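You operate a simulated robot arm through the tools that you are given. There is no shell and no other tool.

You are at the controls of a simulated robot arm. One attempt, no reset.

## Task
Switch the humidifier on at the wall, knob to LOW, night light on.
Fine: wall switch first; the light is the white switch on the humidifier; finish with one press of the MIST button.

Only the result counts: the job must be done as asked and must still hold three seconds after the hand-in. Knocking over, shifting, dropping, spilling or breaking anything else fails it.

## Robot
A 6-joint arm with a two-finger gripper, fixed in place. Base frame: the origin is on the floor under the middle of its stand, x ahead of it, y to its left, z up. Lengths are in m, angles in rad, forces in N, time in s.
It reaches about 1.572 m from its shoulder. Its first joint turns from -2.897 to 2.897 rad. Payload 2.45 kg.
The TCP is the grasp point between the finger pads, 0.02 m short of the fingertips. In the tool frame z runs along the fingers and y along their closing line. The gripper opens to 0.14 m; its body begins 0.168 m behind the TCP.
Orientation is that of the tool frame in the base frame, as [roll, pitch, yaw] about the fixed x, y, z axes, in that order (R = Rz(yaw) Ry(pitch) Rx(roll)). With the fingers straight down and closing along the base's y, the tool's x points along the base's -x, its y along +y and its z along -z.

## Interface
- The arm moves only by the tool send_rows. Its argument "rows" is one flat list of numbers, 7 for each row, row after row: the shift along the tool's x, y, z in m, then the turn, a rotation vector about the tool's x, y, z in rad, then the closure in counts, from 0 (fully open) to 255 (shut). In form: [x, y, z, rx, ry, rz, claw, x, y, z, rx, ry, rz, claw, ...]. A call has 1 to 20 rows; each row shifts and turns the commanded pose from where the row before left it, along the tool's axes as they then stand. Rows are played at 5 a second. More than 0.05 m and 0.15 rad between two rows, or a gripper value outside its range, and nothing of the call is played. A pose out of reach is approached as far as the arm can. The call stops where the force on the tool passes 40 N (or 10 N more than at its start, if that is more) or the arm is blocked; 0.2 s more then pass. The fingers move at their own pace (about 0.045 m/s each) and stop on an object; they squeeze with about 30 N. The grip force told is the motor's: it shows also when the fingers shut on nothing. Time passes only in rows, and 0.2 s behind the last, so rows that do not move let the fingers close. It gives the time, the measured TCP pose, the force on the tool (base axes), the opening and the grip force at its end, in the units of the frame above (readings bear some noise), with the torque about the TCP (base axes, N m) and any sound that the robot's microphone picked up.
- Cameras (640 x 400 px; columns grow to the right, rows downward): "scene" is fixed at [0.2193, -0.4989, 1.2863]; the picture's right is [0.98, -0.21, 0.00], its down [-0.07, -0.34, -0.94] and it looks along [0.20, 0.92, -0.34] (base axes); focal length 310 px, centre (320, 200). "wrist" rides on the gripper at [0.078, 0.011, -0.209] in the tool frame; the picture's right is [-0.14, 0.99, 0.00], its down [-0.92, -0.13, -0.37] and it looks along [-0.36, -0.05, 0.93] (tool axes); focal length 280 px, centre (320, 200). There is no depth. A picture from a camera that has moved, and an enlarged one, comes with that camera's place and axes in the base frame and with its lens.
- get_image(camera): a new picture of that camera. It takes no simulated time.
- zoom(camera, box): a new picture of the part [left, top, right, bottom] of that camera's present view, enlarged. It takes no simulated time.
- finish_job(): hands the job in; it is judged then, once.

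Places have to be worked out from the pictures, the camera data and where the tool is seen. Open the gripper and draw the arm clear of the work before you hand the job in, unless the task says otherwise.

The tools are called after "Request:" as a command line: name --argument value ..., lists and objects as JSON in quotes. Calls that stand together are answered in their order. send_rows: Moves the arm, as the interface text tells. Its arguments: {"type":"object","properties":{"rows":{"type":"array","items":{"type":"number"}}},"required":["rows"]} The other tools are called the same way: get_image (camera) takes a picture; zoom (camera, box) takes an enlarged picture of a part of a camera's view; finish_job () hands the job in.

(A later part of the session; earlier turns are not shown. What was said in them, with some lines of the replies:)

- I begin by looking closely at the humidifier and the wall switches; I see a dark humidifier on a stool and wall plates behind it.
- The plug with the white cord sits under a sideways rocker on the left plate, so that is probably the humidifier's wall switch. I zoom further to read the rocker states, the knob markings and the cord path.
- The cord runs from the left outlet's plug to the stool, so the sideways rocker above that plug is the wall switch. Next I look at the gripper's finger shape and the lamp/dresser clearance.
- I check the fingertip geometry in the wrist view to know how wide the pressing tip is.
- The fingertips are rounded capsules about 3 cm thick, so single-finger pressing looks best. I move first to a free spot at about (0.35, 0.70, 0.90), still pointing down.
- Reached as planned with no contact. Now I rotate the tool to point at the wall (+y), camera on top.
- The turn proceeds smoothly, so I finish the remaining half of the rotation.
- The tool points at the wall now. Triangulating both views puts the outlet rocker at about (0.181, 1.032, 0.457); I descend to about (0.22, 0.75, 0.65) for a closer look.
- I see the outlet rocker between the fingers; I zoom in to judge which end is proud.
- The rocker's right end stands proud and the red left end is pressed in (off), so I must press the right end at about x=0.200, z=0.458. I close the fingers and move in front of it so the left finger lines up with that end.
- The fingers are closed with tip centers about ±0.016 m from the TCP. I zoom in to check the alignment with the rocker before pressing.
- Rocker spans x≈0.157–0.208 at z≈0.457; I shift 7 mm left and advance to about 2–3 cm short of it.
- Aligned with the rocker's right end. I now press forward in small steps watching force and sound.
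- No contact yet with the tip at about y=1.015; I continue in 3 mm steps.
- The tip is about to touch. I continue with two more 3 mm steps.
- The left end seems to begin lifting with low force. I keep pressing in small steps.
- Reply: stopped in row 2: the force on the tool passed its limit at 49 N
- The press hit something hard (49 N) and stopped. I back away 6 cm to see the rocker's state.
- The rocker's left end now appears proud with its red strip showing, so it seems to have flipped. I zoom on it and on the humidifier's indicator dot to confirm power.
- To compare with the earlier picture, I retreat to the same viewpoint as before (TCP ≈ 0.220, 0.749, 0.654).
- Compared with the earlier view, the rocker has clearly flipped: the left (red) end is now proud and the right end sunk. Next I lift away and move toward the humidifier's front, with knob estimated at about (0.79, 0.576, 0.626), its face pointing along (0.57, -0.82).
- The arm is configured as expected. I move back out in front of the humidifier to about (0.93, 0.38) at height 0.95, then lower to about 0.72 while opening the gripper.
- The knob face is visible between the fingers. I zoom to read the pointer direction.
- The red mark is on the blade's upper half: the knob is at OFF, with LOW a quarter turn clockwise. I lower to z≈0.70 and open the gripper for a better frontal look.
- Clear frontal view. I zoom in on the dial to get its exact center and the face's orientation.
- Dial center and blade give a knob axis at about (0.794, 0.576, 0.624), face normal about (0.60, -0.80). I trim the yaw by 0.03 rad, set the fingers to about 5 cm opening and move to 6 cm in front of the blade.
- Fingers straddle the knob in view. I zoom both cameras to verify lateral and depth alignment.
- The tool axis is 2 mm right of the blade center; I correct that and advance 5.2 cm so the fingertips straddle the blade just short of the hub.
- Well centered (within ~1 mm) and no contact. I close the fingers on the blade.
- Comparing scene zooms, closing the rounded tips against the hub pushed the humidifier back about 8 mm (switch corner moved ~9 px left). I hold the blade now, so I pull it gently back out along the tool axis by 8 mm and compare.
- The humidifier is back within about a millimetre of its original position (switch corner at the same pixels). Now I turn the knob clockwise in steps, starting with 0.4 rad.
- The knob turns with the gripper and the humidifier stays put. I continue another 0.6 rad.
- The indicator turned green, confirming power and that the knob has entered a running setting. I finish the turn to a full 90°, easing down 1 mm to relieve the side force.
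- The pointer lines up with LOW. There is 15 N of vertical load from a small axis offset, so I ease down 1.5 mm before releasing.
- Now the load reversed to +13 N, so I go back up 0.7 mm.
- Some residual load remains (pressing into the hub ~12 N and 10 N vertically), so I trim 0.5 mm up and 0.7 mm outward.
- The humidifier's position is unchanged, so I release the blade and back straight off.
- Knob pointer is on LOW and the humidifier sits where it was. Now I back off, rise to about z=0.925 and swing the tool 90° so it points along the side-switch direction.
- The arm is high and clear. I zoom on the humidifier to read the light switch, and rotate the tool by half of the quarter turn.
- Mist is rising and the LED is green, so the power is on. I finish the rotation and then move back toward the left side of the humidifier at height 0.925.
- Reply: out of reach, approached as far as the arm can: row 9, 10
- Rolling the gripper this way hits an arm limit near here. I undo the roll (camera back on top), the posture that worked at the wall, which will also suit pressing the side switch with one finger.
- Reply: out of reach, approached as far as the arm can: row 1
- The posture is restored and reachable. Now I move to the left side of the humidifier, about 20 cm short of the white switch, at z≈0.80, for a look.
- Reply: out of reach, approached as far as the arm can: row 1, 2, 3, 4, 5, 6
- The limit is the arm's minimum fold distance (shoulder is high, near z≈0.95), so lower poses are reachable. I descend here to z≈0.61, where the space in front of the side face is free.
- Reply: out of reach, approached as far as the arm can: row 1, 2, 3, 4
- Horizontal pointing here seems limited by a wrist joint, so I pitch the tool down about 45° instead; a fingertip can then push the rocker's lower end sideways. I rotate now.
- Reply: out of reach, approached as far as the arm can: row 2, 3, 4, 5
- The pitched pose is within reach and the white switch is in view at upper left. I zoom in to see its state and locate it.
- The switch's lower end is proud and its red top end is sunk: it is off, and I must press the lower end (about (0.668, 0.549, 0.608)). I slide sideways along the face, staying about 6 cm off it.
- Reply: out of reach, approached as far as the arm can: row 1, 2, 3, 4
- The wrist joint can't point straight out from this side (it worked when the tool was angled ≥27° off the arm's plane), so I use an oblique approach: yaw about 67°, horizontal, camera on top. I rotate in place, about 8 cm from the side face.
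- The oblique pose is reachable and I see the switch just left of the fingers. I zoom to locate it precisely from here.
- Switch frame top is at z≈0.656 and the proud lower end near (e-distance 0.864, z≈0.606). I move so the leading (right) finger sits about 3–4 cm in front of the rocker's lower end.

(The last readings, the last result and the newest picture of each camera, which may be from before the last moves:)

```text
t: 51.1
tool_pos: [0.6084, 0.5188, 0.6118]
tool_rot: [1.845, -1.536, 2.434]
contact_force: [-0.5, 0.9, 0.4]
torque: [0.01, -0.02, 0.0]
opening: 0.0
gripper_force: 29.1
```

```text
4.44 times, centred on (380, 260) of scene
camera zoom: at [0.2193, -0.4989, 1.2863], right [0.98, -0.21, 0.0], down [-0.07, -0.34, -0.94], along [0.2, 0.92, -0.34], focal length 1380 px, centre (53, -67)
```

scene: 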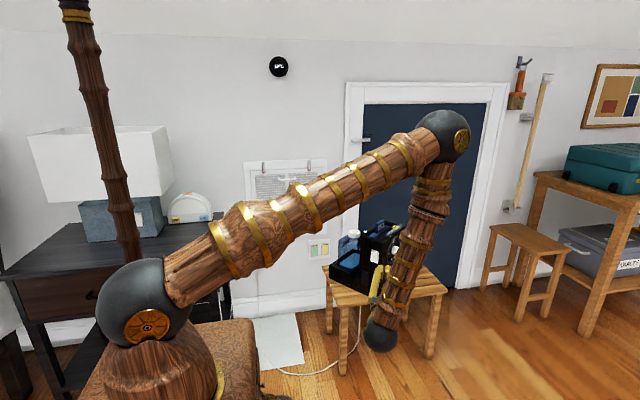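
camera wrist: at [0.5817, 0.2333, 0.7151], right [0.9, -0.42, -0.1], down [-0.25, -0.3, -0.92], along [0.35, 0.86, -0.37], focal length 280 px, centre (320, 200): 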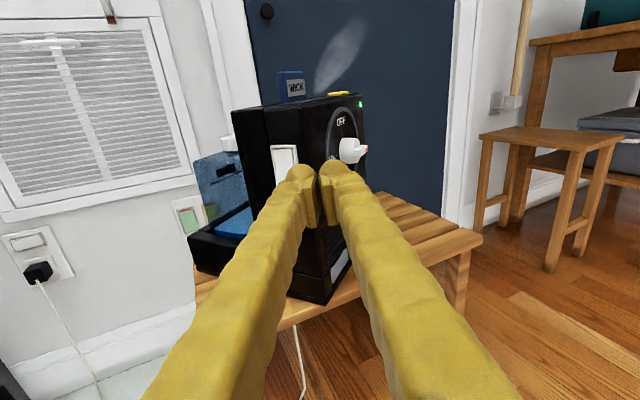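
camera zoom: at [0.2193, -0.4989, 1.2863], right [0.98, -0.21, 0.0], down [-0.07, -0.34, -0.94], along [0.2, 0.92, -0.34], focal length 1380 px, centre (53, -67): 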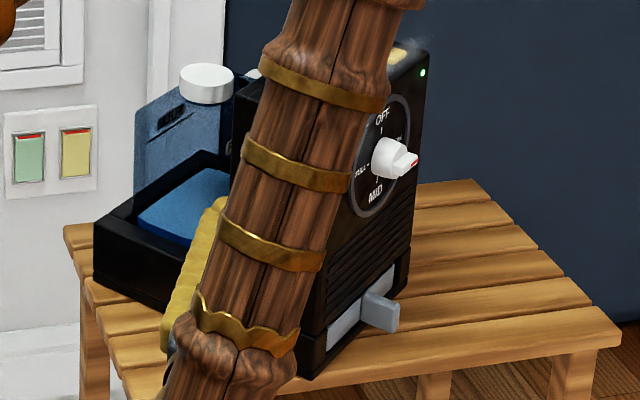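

I have a good view: frame spans z 0.602–0.658, centred 0.630. I pitch the tool down about 20° so the upper end of the fingertip leads, and shift slightly so it aims at the rocker's lower end.

Request:
send_rows --rows '[-0.01, 0.0043, -0.0024, 0, 0, 0, 255, 0, 0, 0, 0, -0.1167, 0, 255, 0, 0, 0, 0, -0.1167, 0, 255, 0, 0, 0, 0, -0.1167, 0, 255, 0, 0, 0, 0, 0, 0, 255]'

Request:
zoom --camera "wrist" --box '[260, 80, 400, 180]'

Request:
get_image --camera "scene"

```text
t: 52.3
tool_pos: [0.6125, 0.5142, 0.6023]
tool_rot: [3.047, -1.208, 1.227]
contact_force: [0.3, 0.5, -0.2]
torque: [-0.01, 0.01, -0.01]
opening: 0.0
gripper_force: 29.4
```

```text
4.00 times, centred on (330, 130) of wrist
camera zoom: at [0.5473, 0.3599, 0.7483], right [0.88, -0.46, -0.1], down [-0.38, -0.56, -0.74], along [0.29, 0.68, -0.67], focal length 1122 px, centre (280, 480)
```

zoom: 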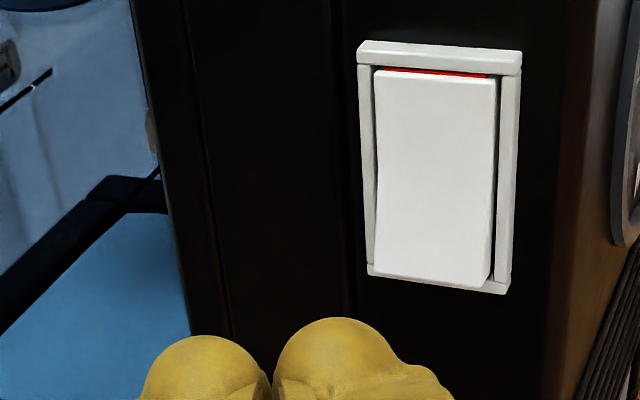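

```text
taken
```

scene: 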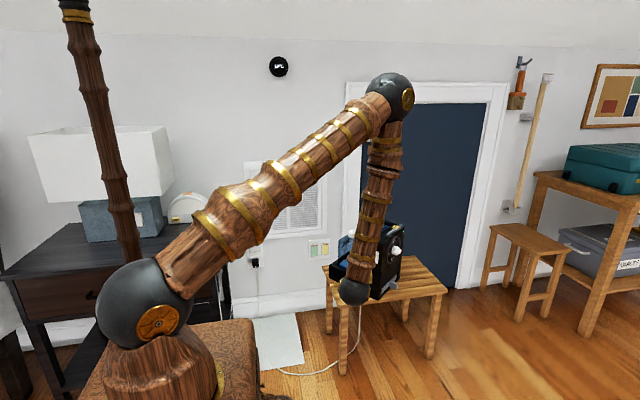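

Rocker bottom edge is confirmed near z≈0.605, and the leading fingertip end is at about the right height. I advance 2.8 cm horizontally toward the face.

Request:
send_rows --rows '[0.0041, 0.0066, 0.0116, 0, 0, 0, 255, 0.0041, 0.0066, 0.0116, 0, 0, 0, 255, 0, 0, 0, 0, 0, 0, 255]'

Request:
zoom --camera "wrist" --box '[260, 80, 400, 180]'

```text
t: 53.1
tool_pos: [0.6367, 0.5312, 0.6021]
tool_rot: [3.048, -1.209, 1.226]
contact_force: [-0.2, -0.4, 0.1]
torque: [-0.03, 0.02, -0.01]
opening: 0.0002
gripper_force: 29.6
```

```text
4.00 times, centred on (330, 130) of wrist
camera zoom: at [0.5706, 0.3753, 0.7472], right [0.88, -0.46, -0.1], down [-0.37, -0.56, -0.74], along [0.29, 0.68, -0.67], focal length 1122 px, centre (280, 480)
```

zoom: 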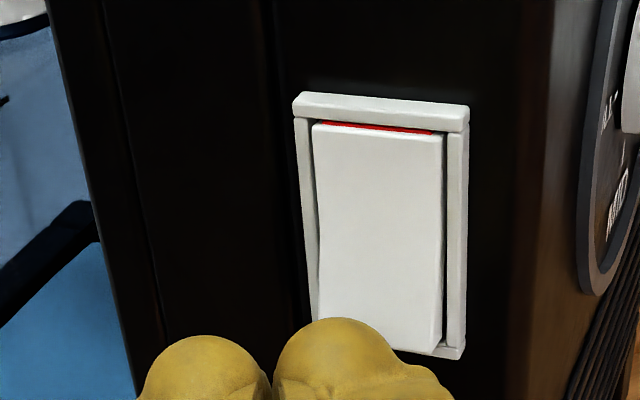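

About 7 mm remain and the fingertip is lined up with the rocker's lower end. I press on in 3 mm steps.

Request:
send_rows --rows '[0.0009, 0.0014, 0.0025, 0, 0, 0, 255, 0.0009, 0.0014, 0.0025, 0, 0, 0, 255, 0.0009, 0.0014, 0.0025, 0, 0, 0, 255]'

Request:
zoom --camera "wrist" --box '[260, 80, 400, 180]'

```text
t: 53.9
tool_pos: [0.6427, 0.5361, 0.6015]
tool_rot: [3.049, -1.21, 1.224]
contact_force: [-0.3, -1.2, -0.4]
torque: [0.02, 0.03, 0.06]
opening: 0.0001
gripper_force: 29.2
```

```text
4.00 times, centred on (330, 130) of wrist
camera zoom: at [0.5773, 0.3816, 0.7477], right [0.88, -0.46, -0.1], down [-0.38, -0.56, -0.74], along [0.29, 0.68, -0.67], focal length 1122 px, centre (280, 480)
```

zoom: 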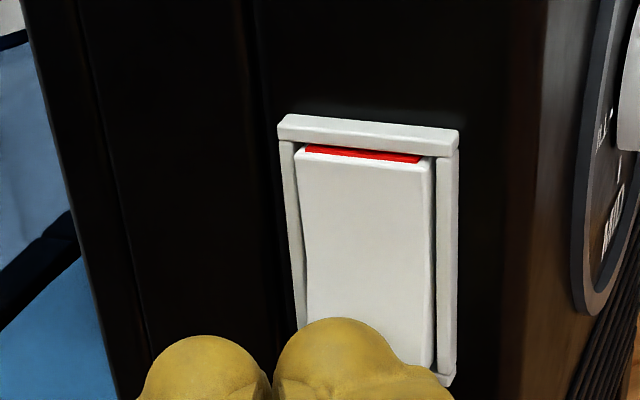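

The red strip has widened, so the rocker is moving with very little force. I press 3 mm more and check.

Request:
send_rows --rows '[0.0006, 0.00095, 0.0017, 0, 0, 0, 255, 0.0003, 0.0005, 0.0008, 0, 0, 0, 255]'

Request:
zoom --camera "wrist" --box '[260, 80, 400, 180]'

```text
t: 54.5
tool_pos: [0.6445, 0.5384, 0.6019]
tool_rot: [3.047, -1.208, 1.225]
contact_force: [0.5, 0.3, -0.8]
torque: [-0.04, 0.02, -0.01]
opening: 0.0001
gripper_force: 29.3
```

```text
4.00 times, centred on (330, 130) of wrist
camera zoom: at [0.5796, 0.3839, 0.7478], right [0.88, -0.46, -0.1], down [-0.38, -0.56, -0.74], along [0.29, 0.68, -0.67], focal length 1122 px, centre (280, 480)
```

zoom: 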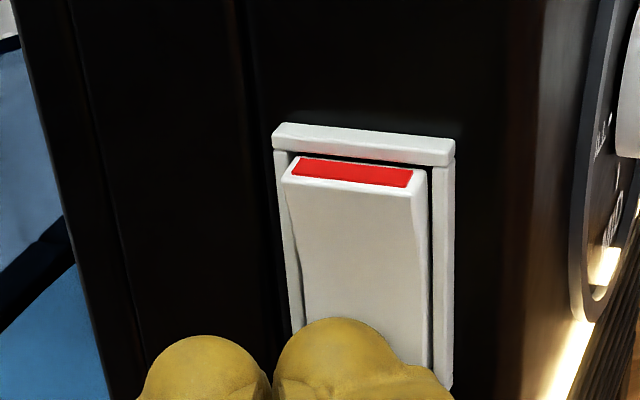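

The switch snapped over: red fully shown and a warm glow appears at the humidifier's base front – the night light is on. I back straight off the face.

Request:
send_rows --rows '[-0.0029, -0.0047, -0.0083, 0, 0, 0, 255, -0.0089, -0.0142, -0.0249, 0, 0, 0, 255, -0.0089, -0.0142, -0.0249, 0, 0, 0, 255, -0.0089, -0.0142, -0.0249, 0, 0, 0, 255]'

Request:
get_image --camera "scene"

Request:
get_image --camera "wrist"

```text
t: 55.5
tool_pos: [0.5665, 0.478, 0.6031]
tool_rot: [3.045, -1.211, 1.225]
contact_force: [-0.1, 0.0, 0.4]
torque: [-0.01, 0.0, -0.03]
opening: 0.0
gripper_force: 29.6
```

```text
taken
```

scene: 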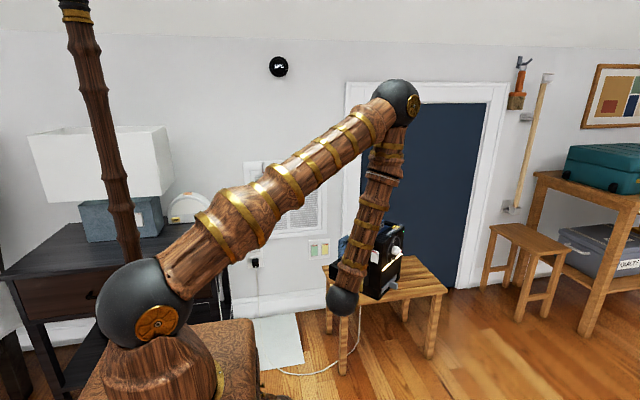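

```text
taken
camera wrist: at [0.5003, 0.3242, 0.7497], right [0.88, -0.46, -0.1], down [-0.38, -0.56, -0.74], along [0.29, 0.68, -0.67], focal length 280 px, centre (320, 200)
```

wrist: 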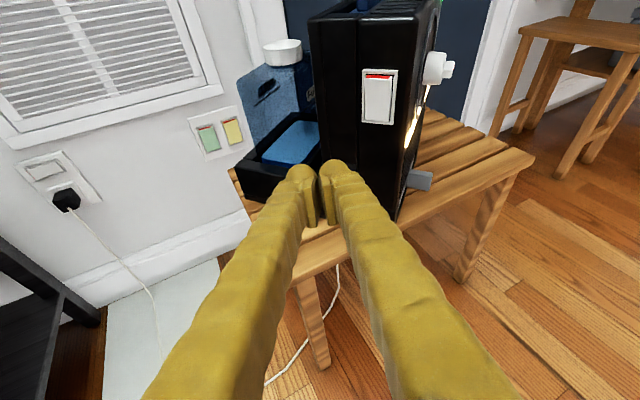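

The light is glowing and all is still. Next I lift to z≈0.95 and swing the tool back to the orientation from which I can return to pointing straight down for the MIST button.

Request:
send_rows --rows '[0.0391, 0.0078, -0.0187, 0, 0, 0, 255, 0.0391, 0.0078, -0.0187, 0, 0, 0, 255, 0.0391, 0.0078, -0.0187, 0, 0, 0, 255, 0.0391, 0.0078, -0.0187, 0, 0, 0, 255, 0.0391, 0.0078, -0.0187, 0, 0, 0, 255, 0.0391, 0.0078, -0.0187, 0, 0, 0, 255, 0.0391, 0.0078, -0.0187, 0, 0, 0, 255, 0.0391, 0.0078, -0.0187, 0, 0, 0, 255]'

Request:
get_image --camera "scene"

Request:
zoom --camera "scene" --box '[375, 225, 455, 295]'

```text
t: 57.3
tool_pos: [0.5964, 0.4281, 0.9507]
tool_rot: [3.049, -1.211, 1.224]
contact_force: [0.1, 0.7, 0.2]
torque: [0.01, 0.01, -0.02]
opening: 0.0
gripper_force: 29.7
```

```text
taken
```

scene: 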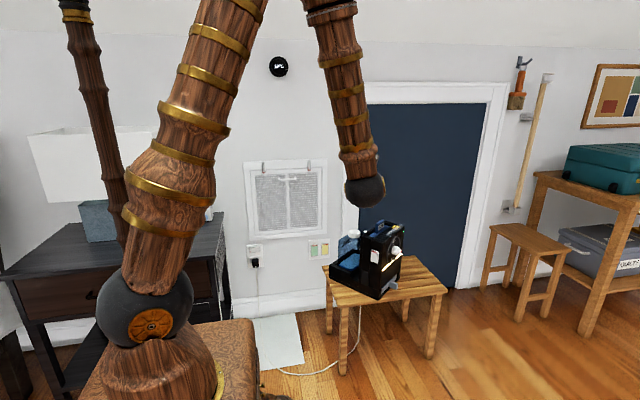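

```text
5.71 times, centred on (415, 260) of scene
camera zoom: at [0.2193, -0.4989, 1.2863], right [0.98, -0.21, 0.0], down [-0.07, -0.34, -0.94], along [0.2, 0.92, -0.34], focal length 1774 px, centre (-223, -143)
```

zoom: 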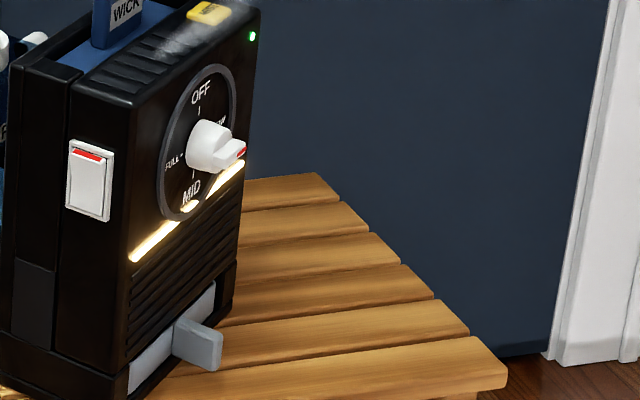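

The night-light strip glows, the switch shows red, the knob reads LOW, and the unit hasn't moved. Now I rotate the tool step by step toward the intermediate orientation.

Request:
send_rows --rows '[0, 0, 0, 0.1337, 0.043, -0.0206, 255, 0, 0, 0, 0.1337, 0.043, -0.0206, 255, 0, 0, 0, 0.1337, 0.043, -0.0206, 255, 0, 0, 0, 0.1337, 0.043, -0.0206, 255, 0, 0, 0, 0.1337, 0.043, -0.0206, 255, 0, 0, 0, 0.1337, 0.043, -0.0206, 255, 0, 0, 0, 0.1337, 0.043, -0.0206, 255, 0, 0, 0, 0.1337, 0.043, -0.0206, 255, 0, 0, 0, 0, 0, 0, 255]'

Request:
get_image --camera "scene"

```text
t: 59.3
tool_pos: [0.5983, 0.4299, 0.9488]
tool_rot: [1.129, -1.568, -2.057]
contact_force: [-0.1, 0.0, 0.4]
torque: [0.0, 0.0, -0.04]
opening: 0.0
gripper_force: 29.5
```

```text
taken
```

scene: 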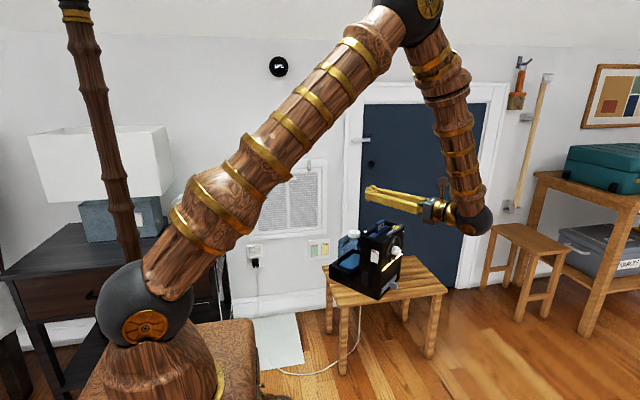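

Reached the intermediate orientation. Now I rotate the remaining 120° so the tool points straight down with the camera on the base side.

Request:
send_rows --rows '[0, 0, 0, 0.0864, -0.0864, -0.0864, 255, 0, 0, 0, 0.0864, -0.0864, -0.0864, 255, 0, 0, 0, 0.0864, -0.0864, -0.0864, 255, 0, 0, 0, 0.0864, -0.0864, -0.0864, 255, 0, 0, 0, 0.0864, -0.0864, -0.0864, 255, 0, 0, 0, 0.0864, -0.0864, -0.0864, 255, 0, 0, 0, 0.0864, -0.0864, -0.0864, 255, 0, 0, 0, 0.0864, -0.0864, -0.0864, 255, 0, 0, 0, 0.0864, -0.0864, -0.0864, 255, 0, 0, 0, 0.0864, -0.0864, -0.0864, 255, 0, 0, 0, 0.0864, -0.0864, -0.0864, 255, 0, 0, 0, 0.0864, -0.0864, -0.0864, 255, 0, 0, 0, 0.0864, -0.0864, -0.0864, 255, 0, 0, 0, 0.0864, -0.0864, -0.0864, 255, 0, 0, 0, 0, 0, 0, 255]'

Request:
get_image --camera "scene"

Request:
get_image --camera "wrist"

```text
t: 62.5
tool_pos: [0.5985, 0.4298, 0.9492]
tool_rot: [-3.141, 0.006, -2.498]
contact_force: [0.1, -0.7, 0.2]
torque: [-0.02, 0.01, -0.01]
opening: 0.0
gripper_force: 29.5
```

```text
taken
```

scene: 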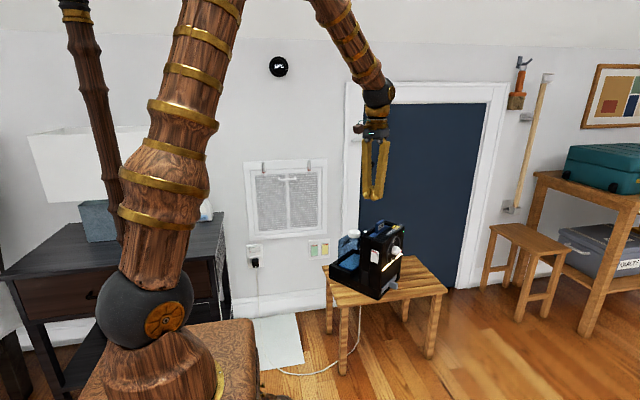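

```text
taken
camera wrist: at [0.529, 0.3916, 1.1574], right [-0.48, 0.87, 0.0], down [0.81, 0.45, 0.37], along [0.32, 0.18, -0.93], focal length 280 px, centre (320, 200)
```

wrist: 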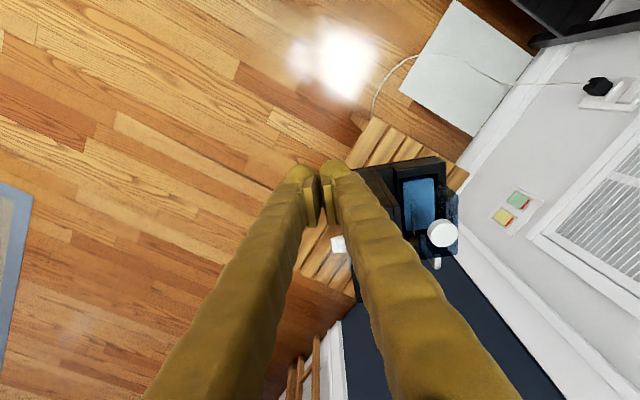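

The tool points straight down in its natural posture. I move to about (0.862, 0.584, 0.85), beside and above the MIST button, to look at it.

Request:
send_rows --rows '[-0.0433, -0.005, 0.0143, 0, 0, 0, 255, -0.0433, -0.005, 0.0143, 0, 0, 0, 255, -0.0433, -0.005, 0.0143, 0, 0, 0, 255, -0.0433, -0.005, 0.0143, 0, 0, 0, 255, -0.0433, -0.005, 0.0143, 0, 0, 0, 255, -0.0433, -0.005, 0.0143, 0, 0, 0, 255, -0.0433, -0.005, 0.0143, 0, 0, 0, 255, 0, 0, 0, 0, 0, 0, 255]'

Request:
get_image --camera "scene"

Request:
get_image --camera "wrist"

```text
t: 64.3
tool_pos: [0.8598, 0.5843, 0.853]
tool_rot: [-3.141, 0.002, -2.499]
contact_force: [-0.4, -0.9, 0.3]
torque: [0.01, 0.01, 0.01]
opening: 0.0
gripper_force: 30.2
```

```text
taken
```

scene: 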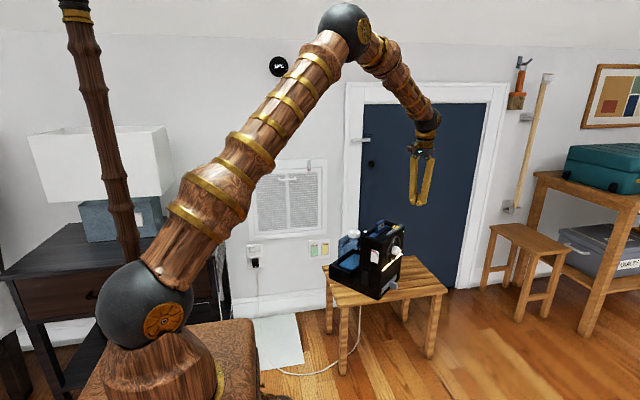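

```text
taken
camera wrist: at [0.7907, 0.5463, 1.0599], right [-0.48, 0.88, 0.0], down [0.81, 0.45, 0.37], along [0.32, 0.18, -0.93], focal length 280 px, centre (320, 200)
```

wrist: 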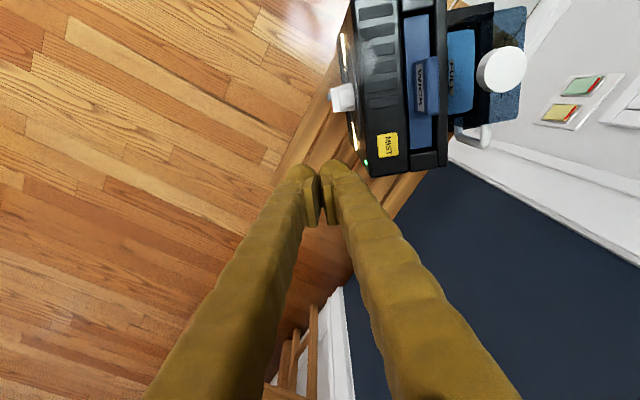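

The MIST button is visible at about (389, 145), matching my estimate. I zoom to fix its center.

Request:
zoom --camera "wrist" --box '[330, 90, 450, 180]'

Request:
zoom --camera "scene" --box '[380, 215, 412, 240]'

```text
4.44 times, centred on (390, 135) of wrist
camera zoom: at [0.7907, 0.5463, 1.0599], right [-0.48, 0.88, 0.0], down [0.81, 0.45, 0.37], along [0.32, 0.18, -0.93], focal length 1246 px, centre (9, 489)
```

zoom: 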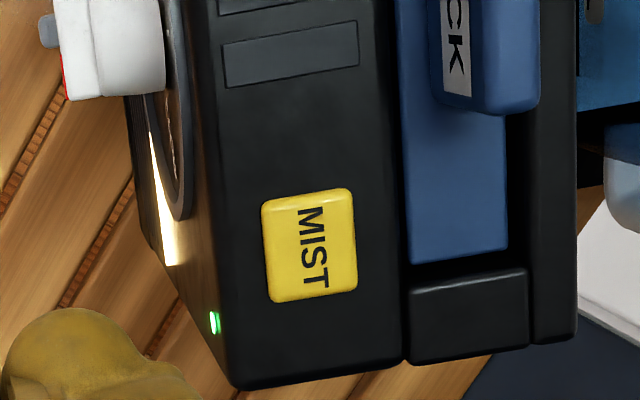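

```text
16.00 times, centred on (396, 228) of scene
camera zoom: at [0.2193, -0.4989, 1.2863], right [0.98, -0.21, 0.0], down [-0.07, -0.34, -0.94], along [0.2, 0.92, -0.34], focal length 4966 px, centre (-896, -240)
```

zoom: 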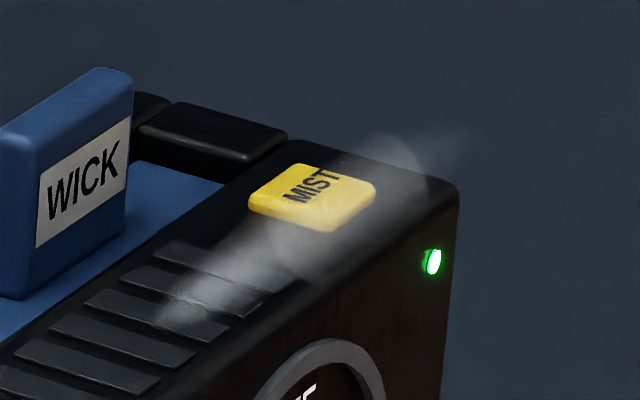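

I compute the button's top center at about (0.8066, 0.655, 0.698). I shift 8.85 cm sideways over it and descend until the tips are about 3.5 cm above.

Request:
send_rows --rows '[0.0003, 0.0443, 0, 0, 0, 0, 255, 0, 0.0442, 0, 0, 0, 0, 255, 0, 0, 0.034, 0, 0, 0, 255, 0, 0, 0.033, 0, 0, 0, 255, 0, 0, 0.033, 0, 0, 0, 255, 0, 0, 0, 0, 0, 0, 255]'

Request:
zoom --camera "scene" --box '[365, 190, 435, 250]'

Request:
zoom --camera "wrist" --box '[250, 110, 390, 210]'

```text
t: 65.7
tool_pos: [0.8079, 0.6566, 0.7506]
tool_rot: [3.141, 0.002, -2.499]
contact_force: [0.7, 0.0, -0.3]
torque: [-0.03, -0.01, -0.01]
opening: 0.0
gripper_force: 30.4
```

```text
6.67 times, centred on (400, 220) of scene
camera zoom: at [0.2193, -0.4989, 1.2863], right [0.98, -0.21, 0.0], down [-0.07, -0.34, -0.94], along [0.2, 0.92, -0.34], focal length 2069 px, centre (-213, 67)
```

zoom: 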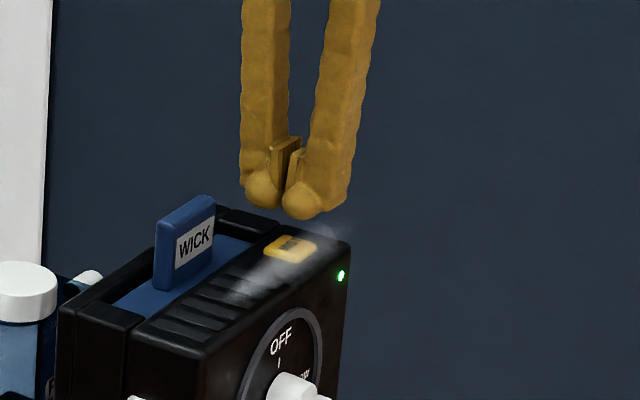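

```text
4.00 times, centred on (320, 160) of wrist
camera zoom: at [0.7376, 0.6185, 0.9586], right [-0.48, 0.88, 0.0], down [0.81, 0.45, 0.37], along [0.32, 0.18, -0.93], focal length 1122 px, centre (320, 360)
```

zoom: 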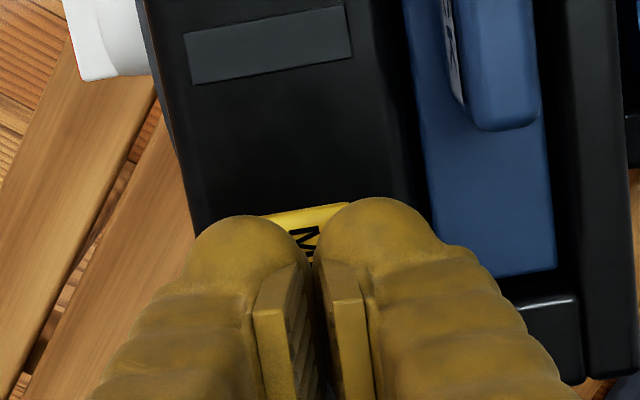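

Fingers are centered over the button. I lower 2 cm to about 1 cm above it.

Request:
send_rows --rows '[0, 0, 0.01, 0, 0, 0, 255, 0, 0, 0.01, 0, 0, 0, 255, 0, 0, 0, 0, 0, 0, 255]'

Request:
zoom --camera "scene" --box '[380, 205, 416, 235]'

```text
t: 66.5
tool_pos: [0.8076, 0.6551, 0.7313]
tool_rot: [3.141, 0.001, -2.5]
contact_force: [0.3, 0.5, 0.8]
torque: [-0.02, -0.01, -0.01]
opening: 0.0
gripper_force: 29.9
```

```text
13.33 times, centred on (398, 220) of scene
camera zoom: at [0.2193, -0.4989, 1.2863], right [0.98, -0.21, 0.0], down [-0.07, -0.34, -0.94], along [0.2, 0.92, -0.34], focal length 4139 px, centre (-720, -67)
```

zoom: 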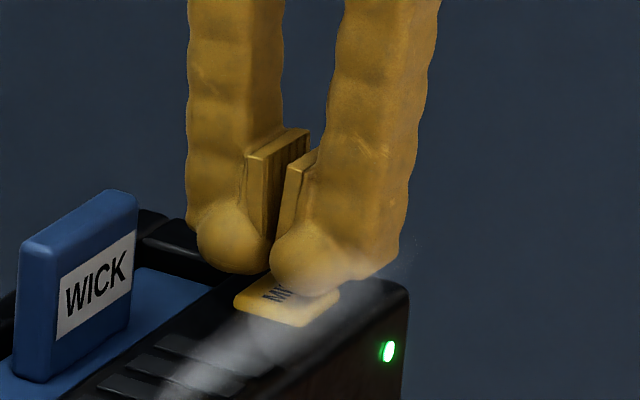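

Tips hover about 1 cm above the button. I go down in 2 mm steps watching for contact.

Request:
send_rows --rows '[0, 0, 0.002, 0, 0, 0, 255, 0, 0, 0.002, 0, 0, 0, 255, 0, 0, 0.002, 0, 0, 0, 255]'

Request:
zoom --camera "scene" --box '[380, 205, 416, 235]'

```text
t: 67.3
tool_pos: [0.8072, 0.6533, 0.724]
tool_rot: [-3.139, 0.003, -2.499]
contact_force: [-0.4, 0.8, 1.2]
torque: [0.01, 0.03, 0.03]
opening: 0.006
gripper_force: 29.5
```

```text
13.33 times, centred on (398, 220) of scene
camera zoom: at [0.2193, -0.4989, 1.2863], right [0.98, -0.21, 0.0], down [-0.07, -0.34, -0.94], along [0.2, 0.92, -0.34], focal length 4139 px, centre (-720, -67)
```

zoom: 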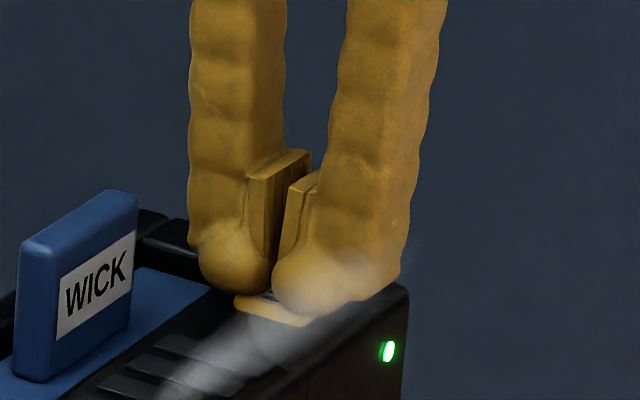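

Contact is beginning, but the two tips are being wedged apart by the button's edges (opening 6 mm), so a single finger would press more cleanly. I lift off gently 1.5 cm before the button travels and re-check.

Request:
send_rows --rows '[0, 0, -0.005, 0, 0, 0, 255, 0, 0, -0.01, 0, 0, 0, 255, 0, 0, 0, 0, 0, 0, 255]'

Request:
zoom --camera "scene" --box '[380, 205, 416, 235]'

Request:
zoom --camera "scene" --box '[375, 225, 455, 295]'

```text
t: 68.1
tool_pos: [0.808, 0.6536, 0.7388]
tool_rot: [3.141, 0.002, -2.499]
contact_force: [-0.5, -0.3, 0.1]
torque: [0.0, -0.03, 0.02]
opening: 0.0002
gripper_force: 30.1
```

```text
13.33 times, centred on (398, 220) of scene
camera zoom: at [0.2193, -0.4989, 1.2863], right [0.98, -0.21, 0.0], down [-0.07, -0.34, -0.94], along [0.2, 0.92, -0.34], focal length 4139 px, centre (-720, -67)
```

zoom: 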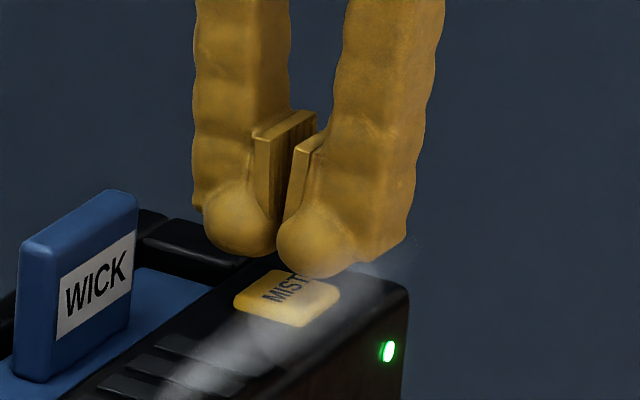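

```text
5.71 times, centred on (415, 260) of scene
camera zoom: at [0.2193, -0.4989, 1.2863], right [0.98, -0.21, 0.0], down [-0.07, -0.34, -0.94], along [0.2, 0.92, -0.34], focal length 1774 px, centre (-223, -143)
```

zoom: 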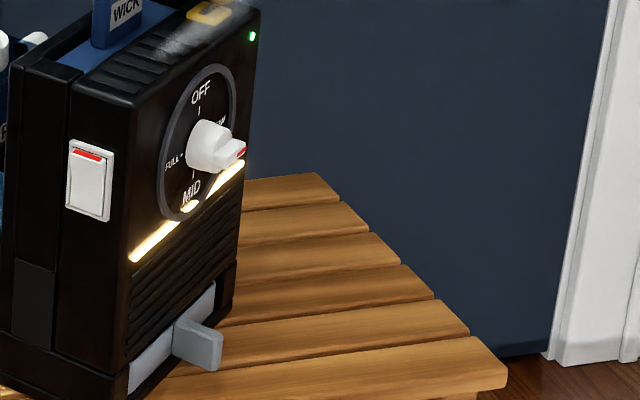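

The plume and LED look the same as before the touch, but I want to be sure the light touch did not register. I go back to the earlier viewing pose to compare like with like.

Request:
send_rows --rows '[0, 0, -0.04, 0, 0, 0, 255, 0, 0, -0.04, 0, 0, 0, 255, 0, 0, -0.034, 0, 0, 0, 255, -0.0003, -0.0443, 0, 0, 0, 0, 255, 0, -0.0442, 0, 0, 0, 0, 255, 0, 0, 0, 0, 0, 0, 255]'

Request:
zoom --camera "scene" --box '[380, 215, 412, 240]'

Request:
zoom --camera "wrist" --box '[330, 90, 450, 180]'

```text
t: 69.5
tool_pos: [0.8622, 0.5805, 0.8528]
tool_rot: [3.141, 0.002, -2.501]
contact_force: [-0.4, -0.4, 0.4]
torque: [0.01, 0.01, 0.03]
opening: 0.0
gripper_force: 29.7
```

```text
16.00 times, centred on (396, 228) of scene
camera zoom: at [0.2193, -0.4989, 1.2863], right [0.98, -0.21, 0.0], down [-0.07, -0.34, -0.94], along [0.2, 0.92, -0.34], focal length 4966 px, centre (-896, -240)
```

zoom: 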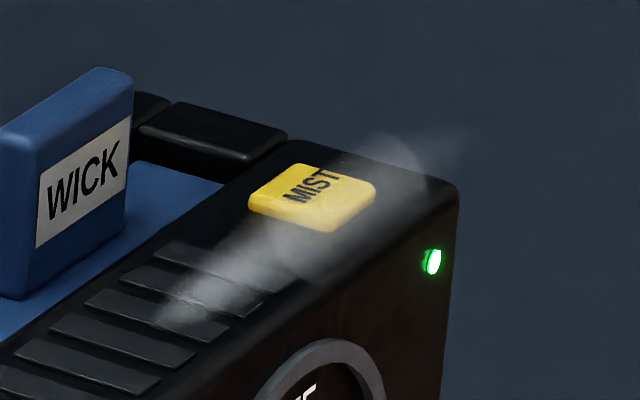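

```text
4.44 times, centred on (390, 135) of wrist
camera zoom: at [0.7931, 0.543, 1.0605], right [-0.48, 0.88, 0.0], down [0.81, 0.45, 0.37], along [0.32, 0.18, -0.93], focal length 1246 px, centre (9, 489)
```

zoom: 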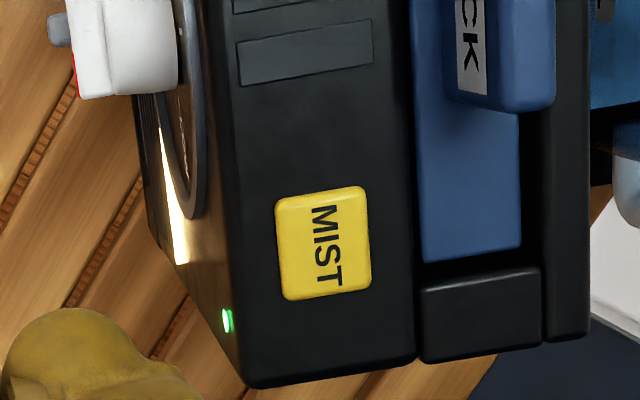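

Everything looks identical to before the touch (same plume, LED, button height, no sound), so no press was registered. I'll now press with just the right-hand fingertip centered on the button, the other tip hanging over the front edge.

Request:
send_rows --rows '[0.0006, 0.0393, 0, 0, 0, 0, 255, 0, 0.0393, 0, 0, 0, 0, 255, 0, 0, 0.039, 0, 0, 0, 255, 0, 0, 0.039, 0, 0, 0, 255, 0, 0, 0.039, 0, 0, 0, 255, 0, 0, 0, 0, 0, 0, 255]'

Request:
zoom --camera "scene" --box '[380, 205, 416, 235]'

Request:
zoom --camera "wrist" --box '[250, 110, 390, 210]'

```text
t: 70.9
tool_pos: [0.8132, 0.6476, 0.7354]
tool_rot: [3.141, 0.003, -2.499]
contact_force: [-0.2, -0.1, -0.4]
torque: [0.02, -0.01, 0.0]
opening: 0.0
gripper_force: 29.5
```

```text
13.33 times, centred on (398, 220) of scene
camera zoom: at [0.2193, -0.4989, 1.2863], right [0.98, -0.21, 0.0], down [-0.07, -0.34, -0.94], along [0.2, 0.92, -0.34], focal length 4139 px, centre (-720, -67)
```

zoom: 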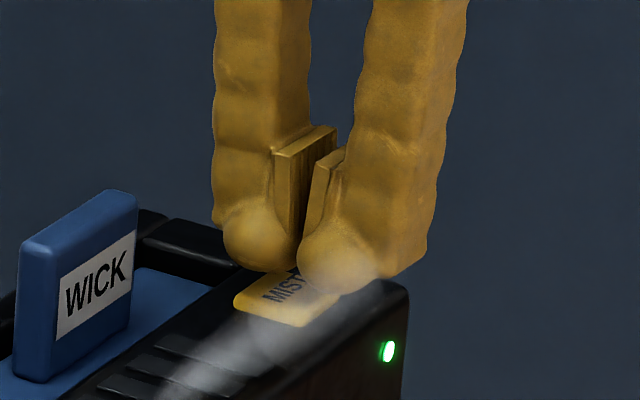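

```text
4.00 times, centred on (320, 160) of wrist
camera zoom: at [0.744, 0.6092, 0.9426], right [-0.48, 0.88, 0.0], down [0.81, 0.45, 0.37], along [0.32, 0.18, -0.93], focal length 1122 px, centre (320, 360)
```

zoom: 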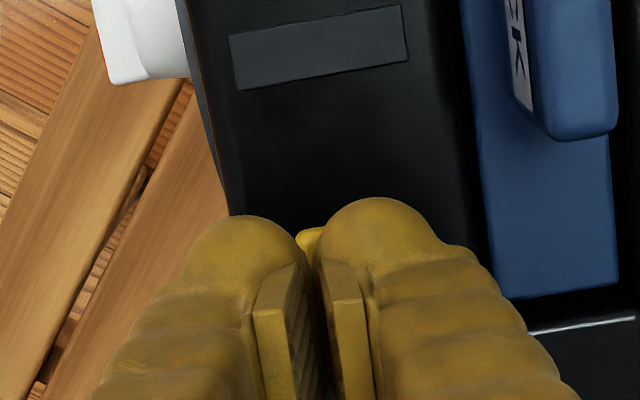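

The pressing tip is about 4–5 mm too far toward the wick side, so I shift 4.5 mm back and lower to just above contact.

Request:
send_rows --rows '[0, -0.0045, 0, 0, 0, 0, 255, 0, 0, 0.003, 0, 0, 0, 255, 0, 0, 0.003, 0, 0, 0, 255]'

Request:
zoom --camera "scene" --box '[380, 205, 416, 235]'

```text
t: 71.7
tool_pos: [0.8181, 0.6437, 0.7297]
tool_rot: [-3.141, 0.001, -2.499]
contact_force: [0.0, 0.7, -0.9]
torque: [0.01, 0.0, 0.01]
opening: 0.0001
gripper_force: 29.5
```

```text
13.33 times, centred on (398, 220) of scene
camera zoom: at [0.2193, -0.4989, 1.2863], right [0.98, -0.21, 0.0], down [-0.07, -0.34, -0.94], along [0.2, 0.92, -0.34], focal length 4139 px, centre (-720, -67)
```

zoom: 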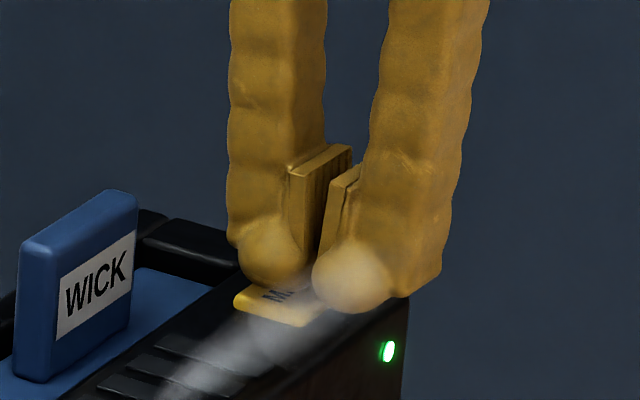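

The tip is now over the button center. I press down in 2 mm steps.

Request:
send_rows --rows '[0, 0, 0.002, 0, 0, 0, 255, 0, 0, 0.002, 0, 0, 0, 255, 0, 0, 0.002, 0, 0, 0, 255]'

Request:
zoom --camera "scene" --box '[380, 205, 416, 235]'

```text
t: 72.5
tool_pos: [0.8178, 0.6438, 0.7235]
tool_rot: [-3.141, 0.003, -2.5]
contact_force: [0.4, 0.4, 1.2]
torque: [-0.02, 0.01, -0.01]
opening: 0.0
gripper_force: 29.1
```

```text
13.33 times, centred on (398, 220) of scene
camera zoom: at [0.2193, -0.4989, 1.2863], right [0.98, -0.21, 0.0], down [-0.07, -0.34, -0.94], along [0.2, 0.92, -0.34], focal length 4139 px, centre (-720, -67)
```

zoom: 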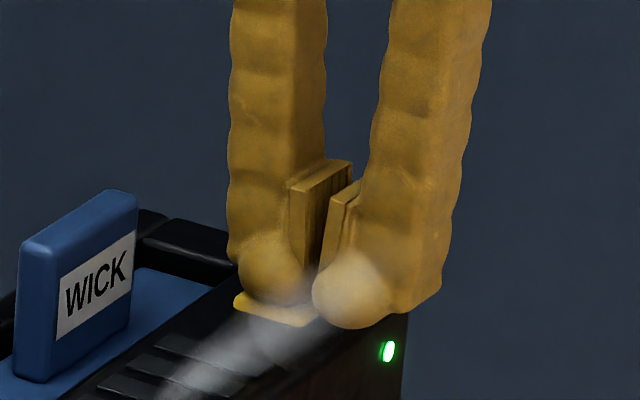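

Light contact is starting (about 1 N). I continue the same press downward.

Request:
send_rows --rows '[0, 0, 0.0015, 0, 0, 0, 255, 0, 0, 0.0015, 0, 0, 0, 255]'

Request:
zoom --camera "scene" --box '[380, 205, 416, 235]'

```text
t: 73.1
tool_pos: [0.8181, 0.6412, 0.7207]
tool_rot: [-3.141, 0.001, -2.5]
contact_force: [0.0, 1.2, 2.7]
torque: [0.08, 0.04, -0.02]
opening: 0.0
gripper_force: 29.4
heard: click
```

```text
13.33 times, centred on (398, 220) of scene
camera zoom: at [0.2193, -0.4989, 1.2863], right [0.98, -0.21, 0.0], down [-0.07, -0.34, -0.94], along [0.2, 0.92, -0.34], focal length 4139 px, centre (-720, -67)
```

zoom: 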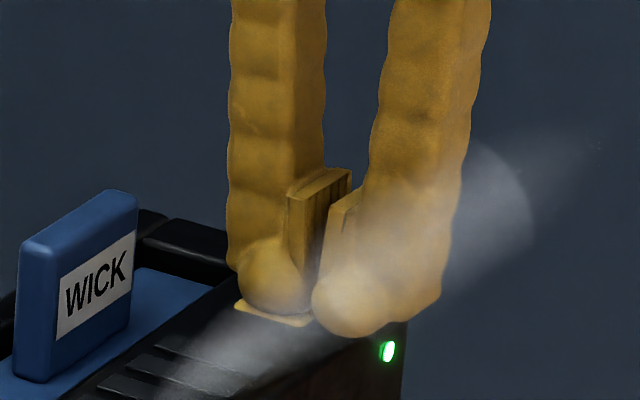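

A click was heard and the plume grew: the button registered. I lift straight off now without touching it again.

Request:
send_rows --rows '[0, 0, -0.01, 0, 0, 0, 255, 0, 0, -0.03, 0, 0, 0, 255, 0, 0, -0.04, 0, 0, 0, 255, 0, 0, -0.04, 0, 0, 0, 255, 0, 0, -0.04, 0, 0, 0, 255, 0, 0, -0.04, 0, 0, 0, 255]'

Request:
get_image --camera "scene"

Request:
zoom --camera "scene" --box '[340, 195, 440, 305]'

```text
t: 74.5
tool_pos: [0.8195, 0.6428, 0.9206]
tool_rot: [3.141, 0.0, -2.5]
contact_force: [-0.4, 0.1, -0.5]
torque: [-0.02, 0.04, 0.03]
opening: 0.0
gripper_force: 30.0
```

```text
taken
```

scene: 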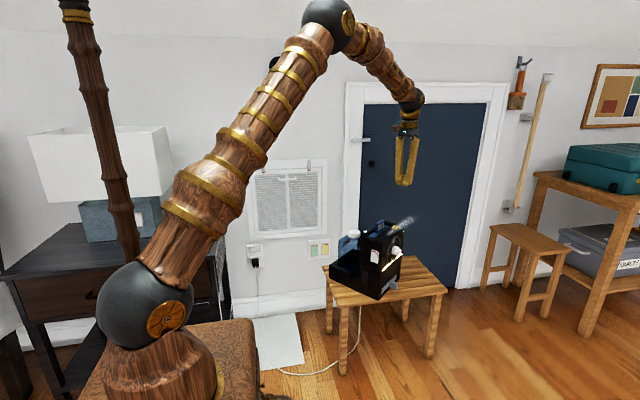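

```text
3.64 times, centred on (390, 250) of scene
camera zoom: at [0.2193, -0.4989, 1.2863], right [0.98, -0.21, 0.0], down [-0.07, -0.34, -0.94], along [0.2, 0.92, -0.34], focal length 1129 px, centre (66, 18)
```

zoom: 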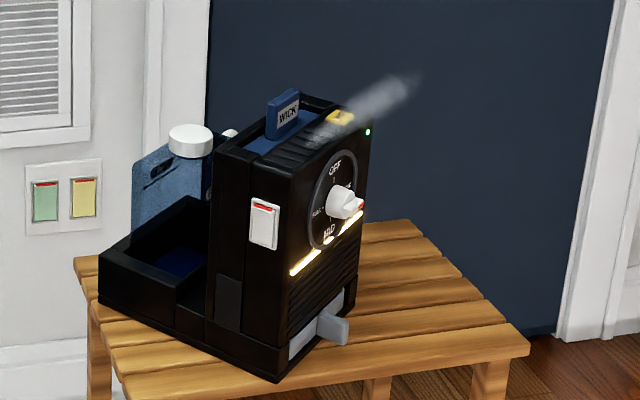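

The unit is misting, light strip lit, knob on LOW, switch red. The basin at the left looks darker than before, so I zoom to check that before finishing.

Request:
zoom --camera "scene" --box '[325, 225, 385, 290]'

Request:
zoom --camera "scene" --box '[375, 225, 455, 295]'

Request:
zoom --camera "scene" --box '[240, 235, 272, 275]'

```text
6.15 times, centred on (355, 258) of scene
camera zoom: at [0.2193, -0.4989, 1.2863], right [0.98, -0.21, 0.0], down [-0.07, -0.34, -0.94], along [0.2, 0.92, -0.34], focal length 1910 px, centre (105, -154)
```

zoom: 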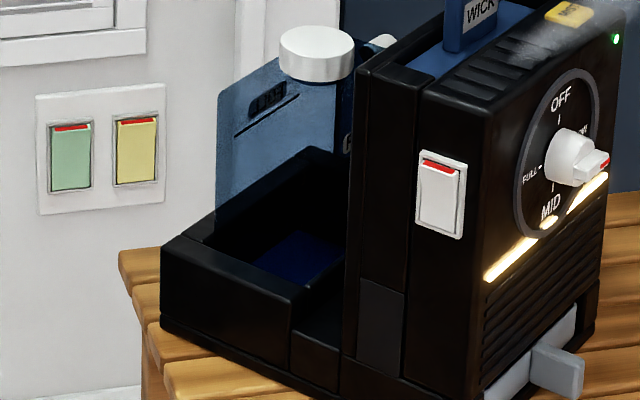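

```text
5.71 times, centred on (415, 260) of scene
camera zoom: at [0.2193, -0.4989, 1.2863], right [0.98, -0.21, 0.0], down [-0.07, -0.34, -0.94], along [0.2, 0.92, -0.34], focal length 1774 px, centre (-223, -143)
```

zoom: 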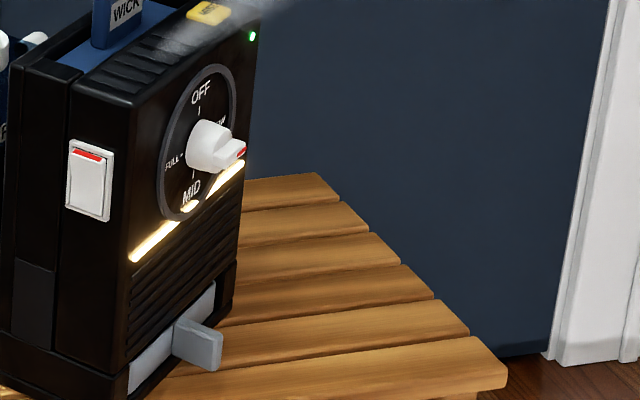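

```text
10.00 times, centred on (256, 255) of scene
camera zoom: at [0.2193, -0.4989, 1.2863], right [0.98, -0.21, 0.0], down [-0.07, -0.34, -0.94], along [0.2, 0.92, -0.34], focal length 3104 px, centre (960, -350)
```

zoom: 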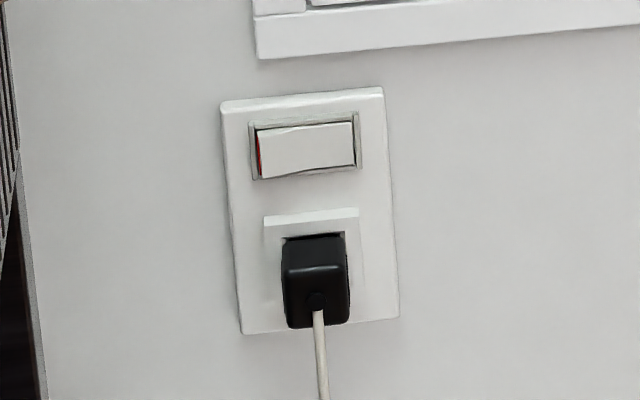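

The basin's water level simply dropped as the unit started running; no spill is visible, nothing has moved, and the wall rocker still shows red. I open the gripper and withdraw to near the start pose.

Request:
send_rows --rows '[0.0291, -0.0214, -0.018, 0, 0, 0, 255, 0.0291, -0.0214, -0.018, 0, 0, 0, 200, 0.0291, -0.0214, -0.018, 0, 0, 0, 100, 0.0291, -0.0214, -0.018, 0, 0, 0, 0, 0.0291, -0.0214, -0.018, 0, 0, 0, 0, 0, 0, 0, 0, 0, 0, 0, 0, 0, 0, 0, 0, 0, 0, 0, 0, 0, 0, 0, 0, 0]'

Request:
get_image --camera "scene"

Request:
zoom --camera "scene" --box '[310, 210, 430, 310]'

Request:
zoom --camera "wrist" --box '[320, 0, 520, 160]'

```text
t: 76.3
tool_pos: [0.7659, 0.4709, 1.0092]
tool_rot: [-3.141, 0.001, -2.499]
contact_force: [0.7, -0.9, 0.2]
torque: [-0.01, 0.01, -0.03]
opening: 0.1388
gripper_force: 0.2
```

```text
taken
```

scene: 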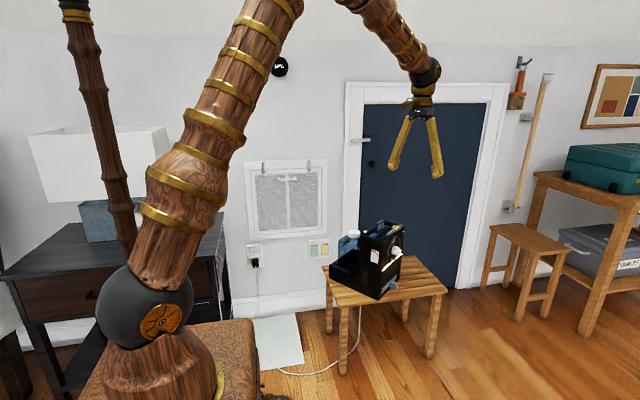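

```text
4.00 times, centred on (370, 260) of scene
camera zoom: at [0.2193, -0.4989, 1.2863], right [0.98, -0.21, 0.0], down [-0.07, -0.34, -0.94], along [0.2, 0.92, -0.34], focal length 1242 px, centre (120, -40)
```

zoom: 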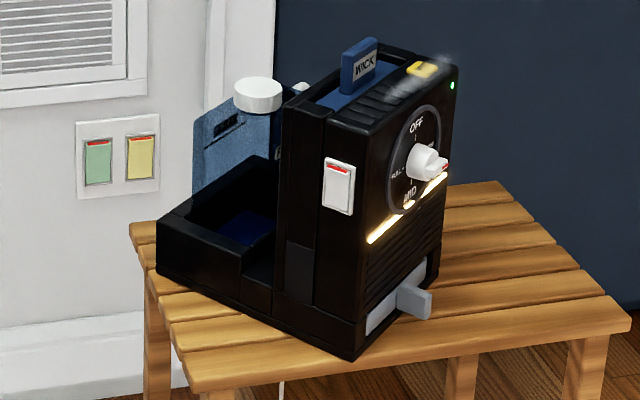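

```text
2.50 times, centred on (420, 80) of wrist
camera zoom: at [0.6967, 0.4323, 1.2177], right [-0.48, 0.88, 0.0], down [0.81, 0.45, 0.37], along [0.32, 0.18, -0.93], focal length 701 px, centre (70, 500)
```

zoom: 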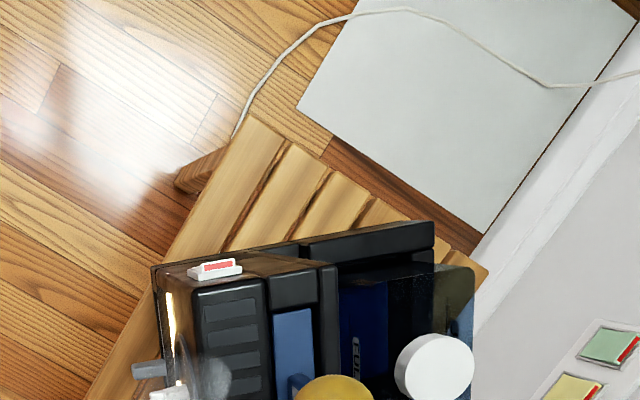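

The humidifier is in its original place (same pixels as at the start). The wall rocker and night-light switch show red, the strip is lit, the knob is at LOW and MIST clicked once. The gripper is open and clear, so I hand in.

Request:
finish_job

```text
The job is handed in.
```

The job is handed in. The humidifier is on at the wall, the knob is on LOW and the night light is lit. MIST was pressed last, with one click heard.

- **Wall switch:** I flipped the rocker above the humidifier's plug first. The unit's green light came on once the knob was turned.
- **Knob:** It points to LOW. When I gripped it, the humidifier slid back about 8 mm. I pulled it back, and in the pictures it now sits within about a millimetre of where it started.
- **Night light:** I pressed the white switch. The strip on the front lit up.
- **MIST button:** My first approach touched the button lightly at about 1 N, with no click and no visible change, so I backed off. I then pressed it once properly, heard the click and saw the plume grow briefly. By the last picture the plume was back to its earlier size.
- **Water level:** The water in the basin looks lower than before the press. I took that as the unit running and saw no spill.

The other wall switches are unchanged. The gripper is open and the arm is back near its starting position.
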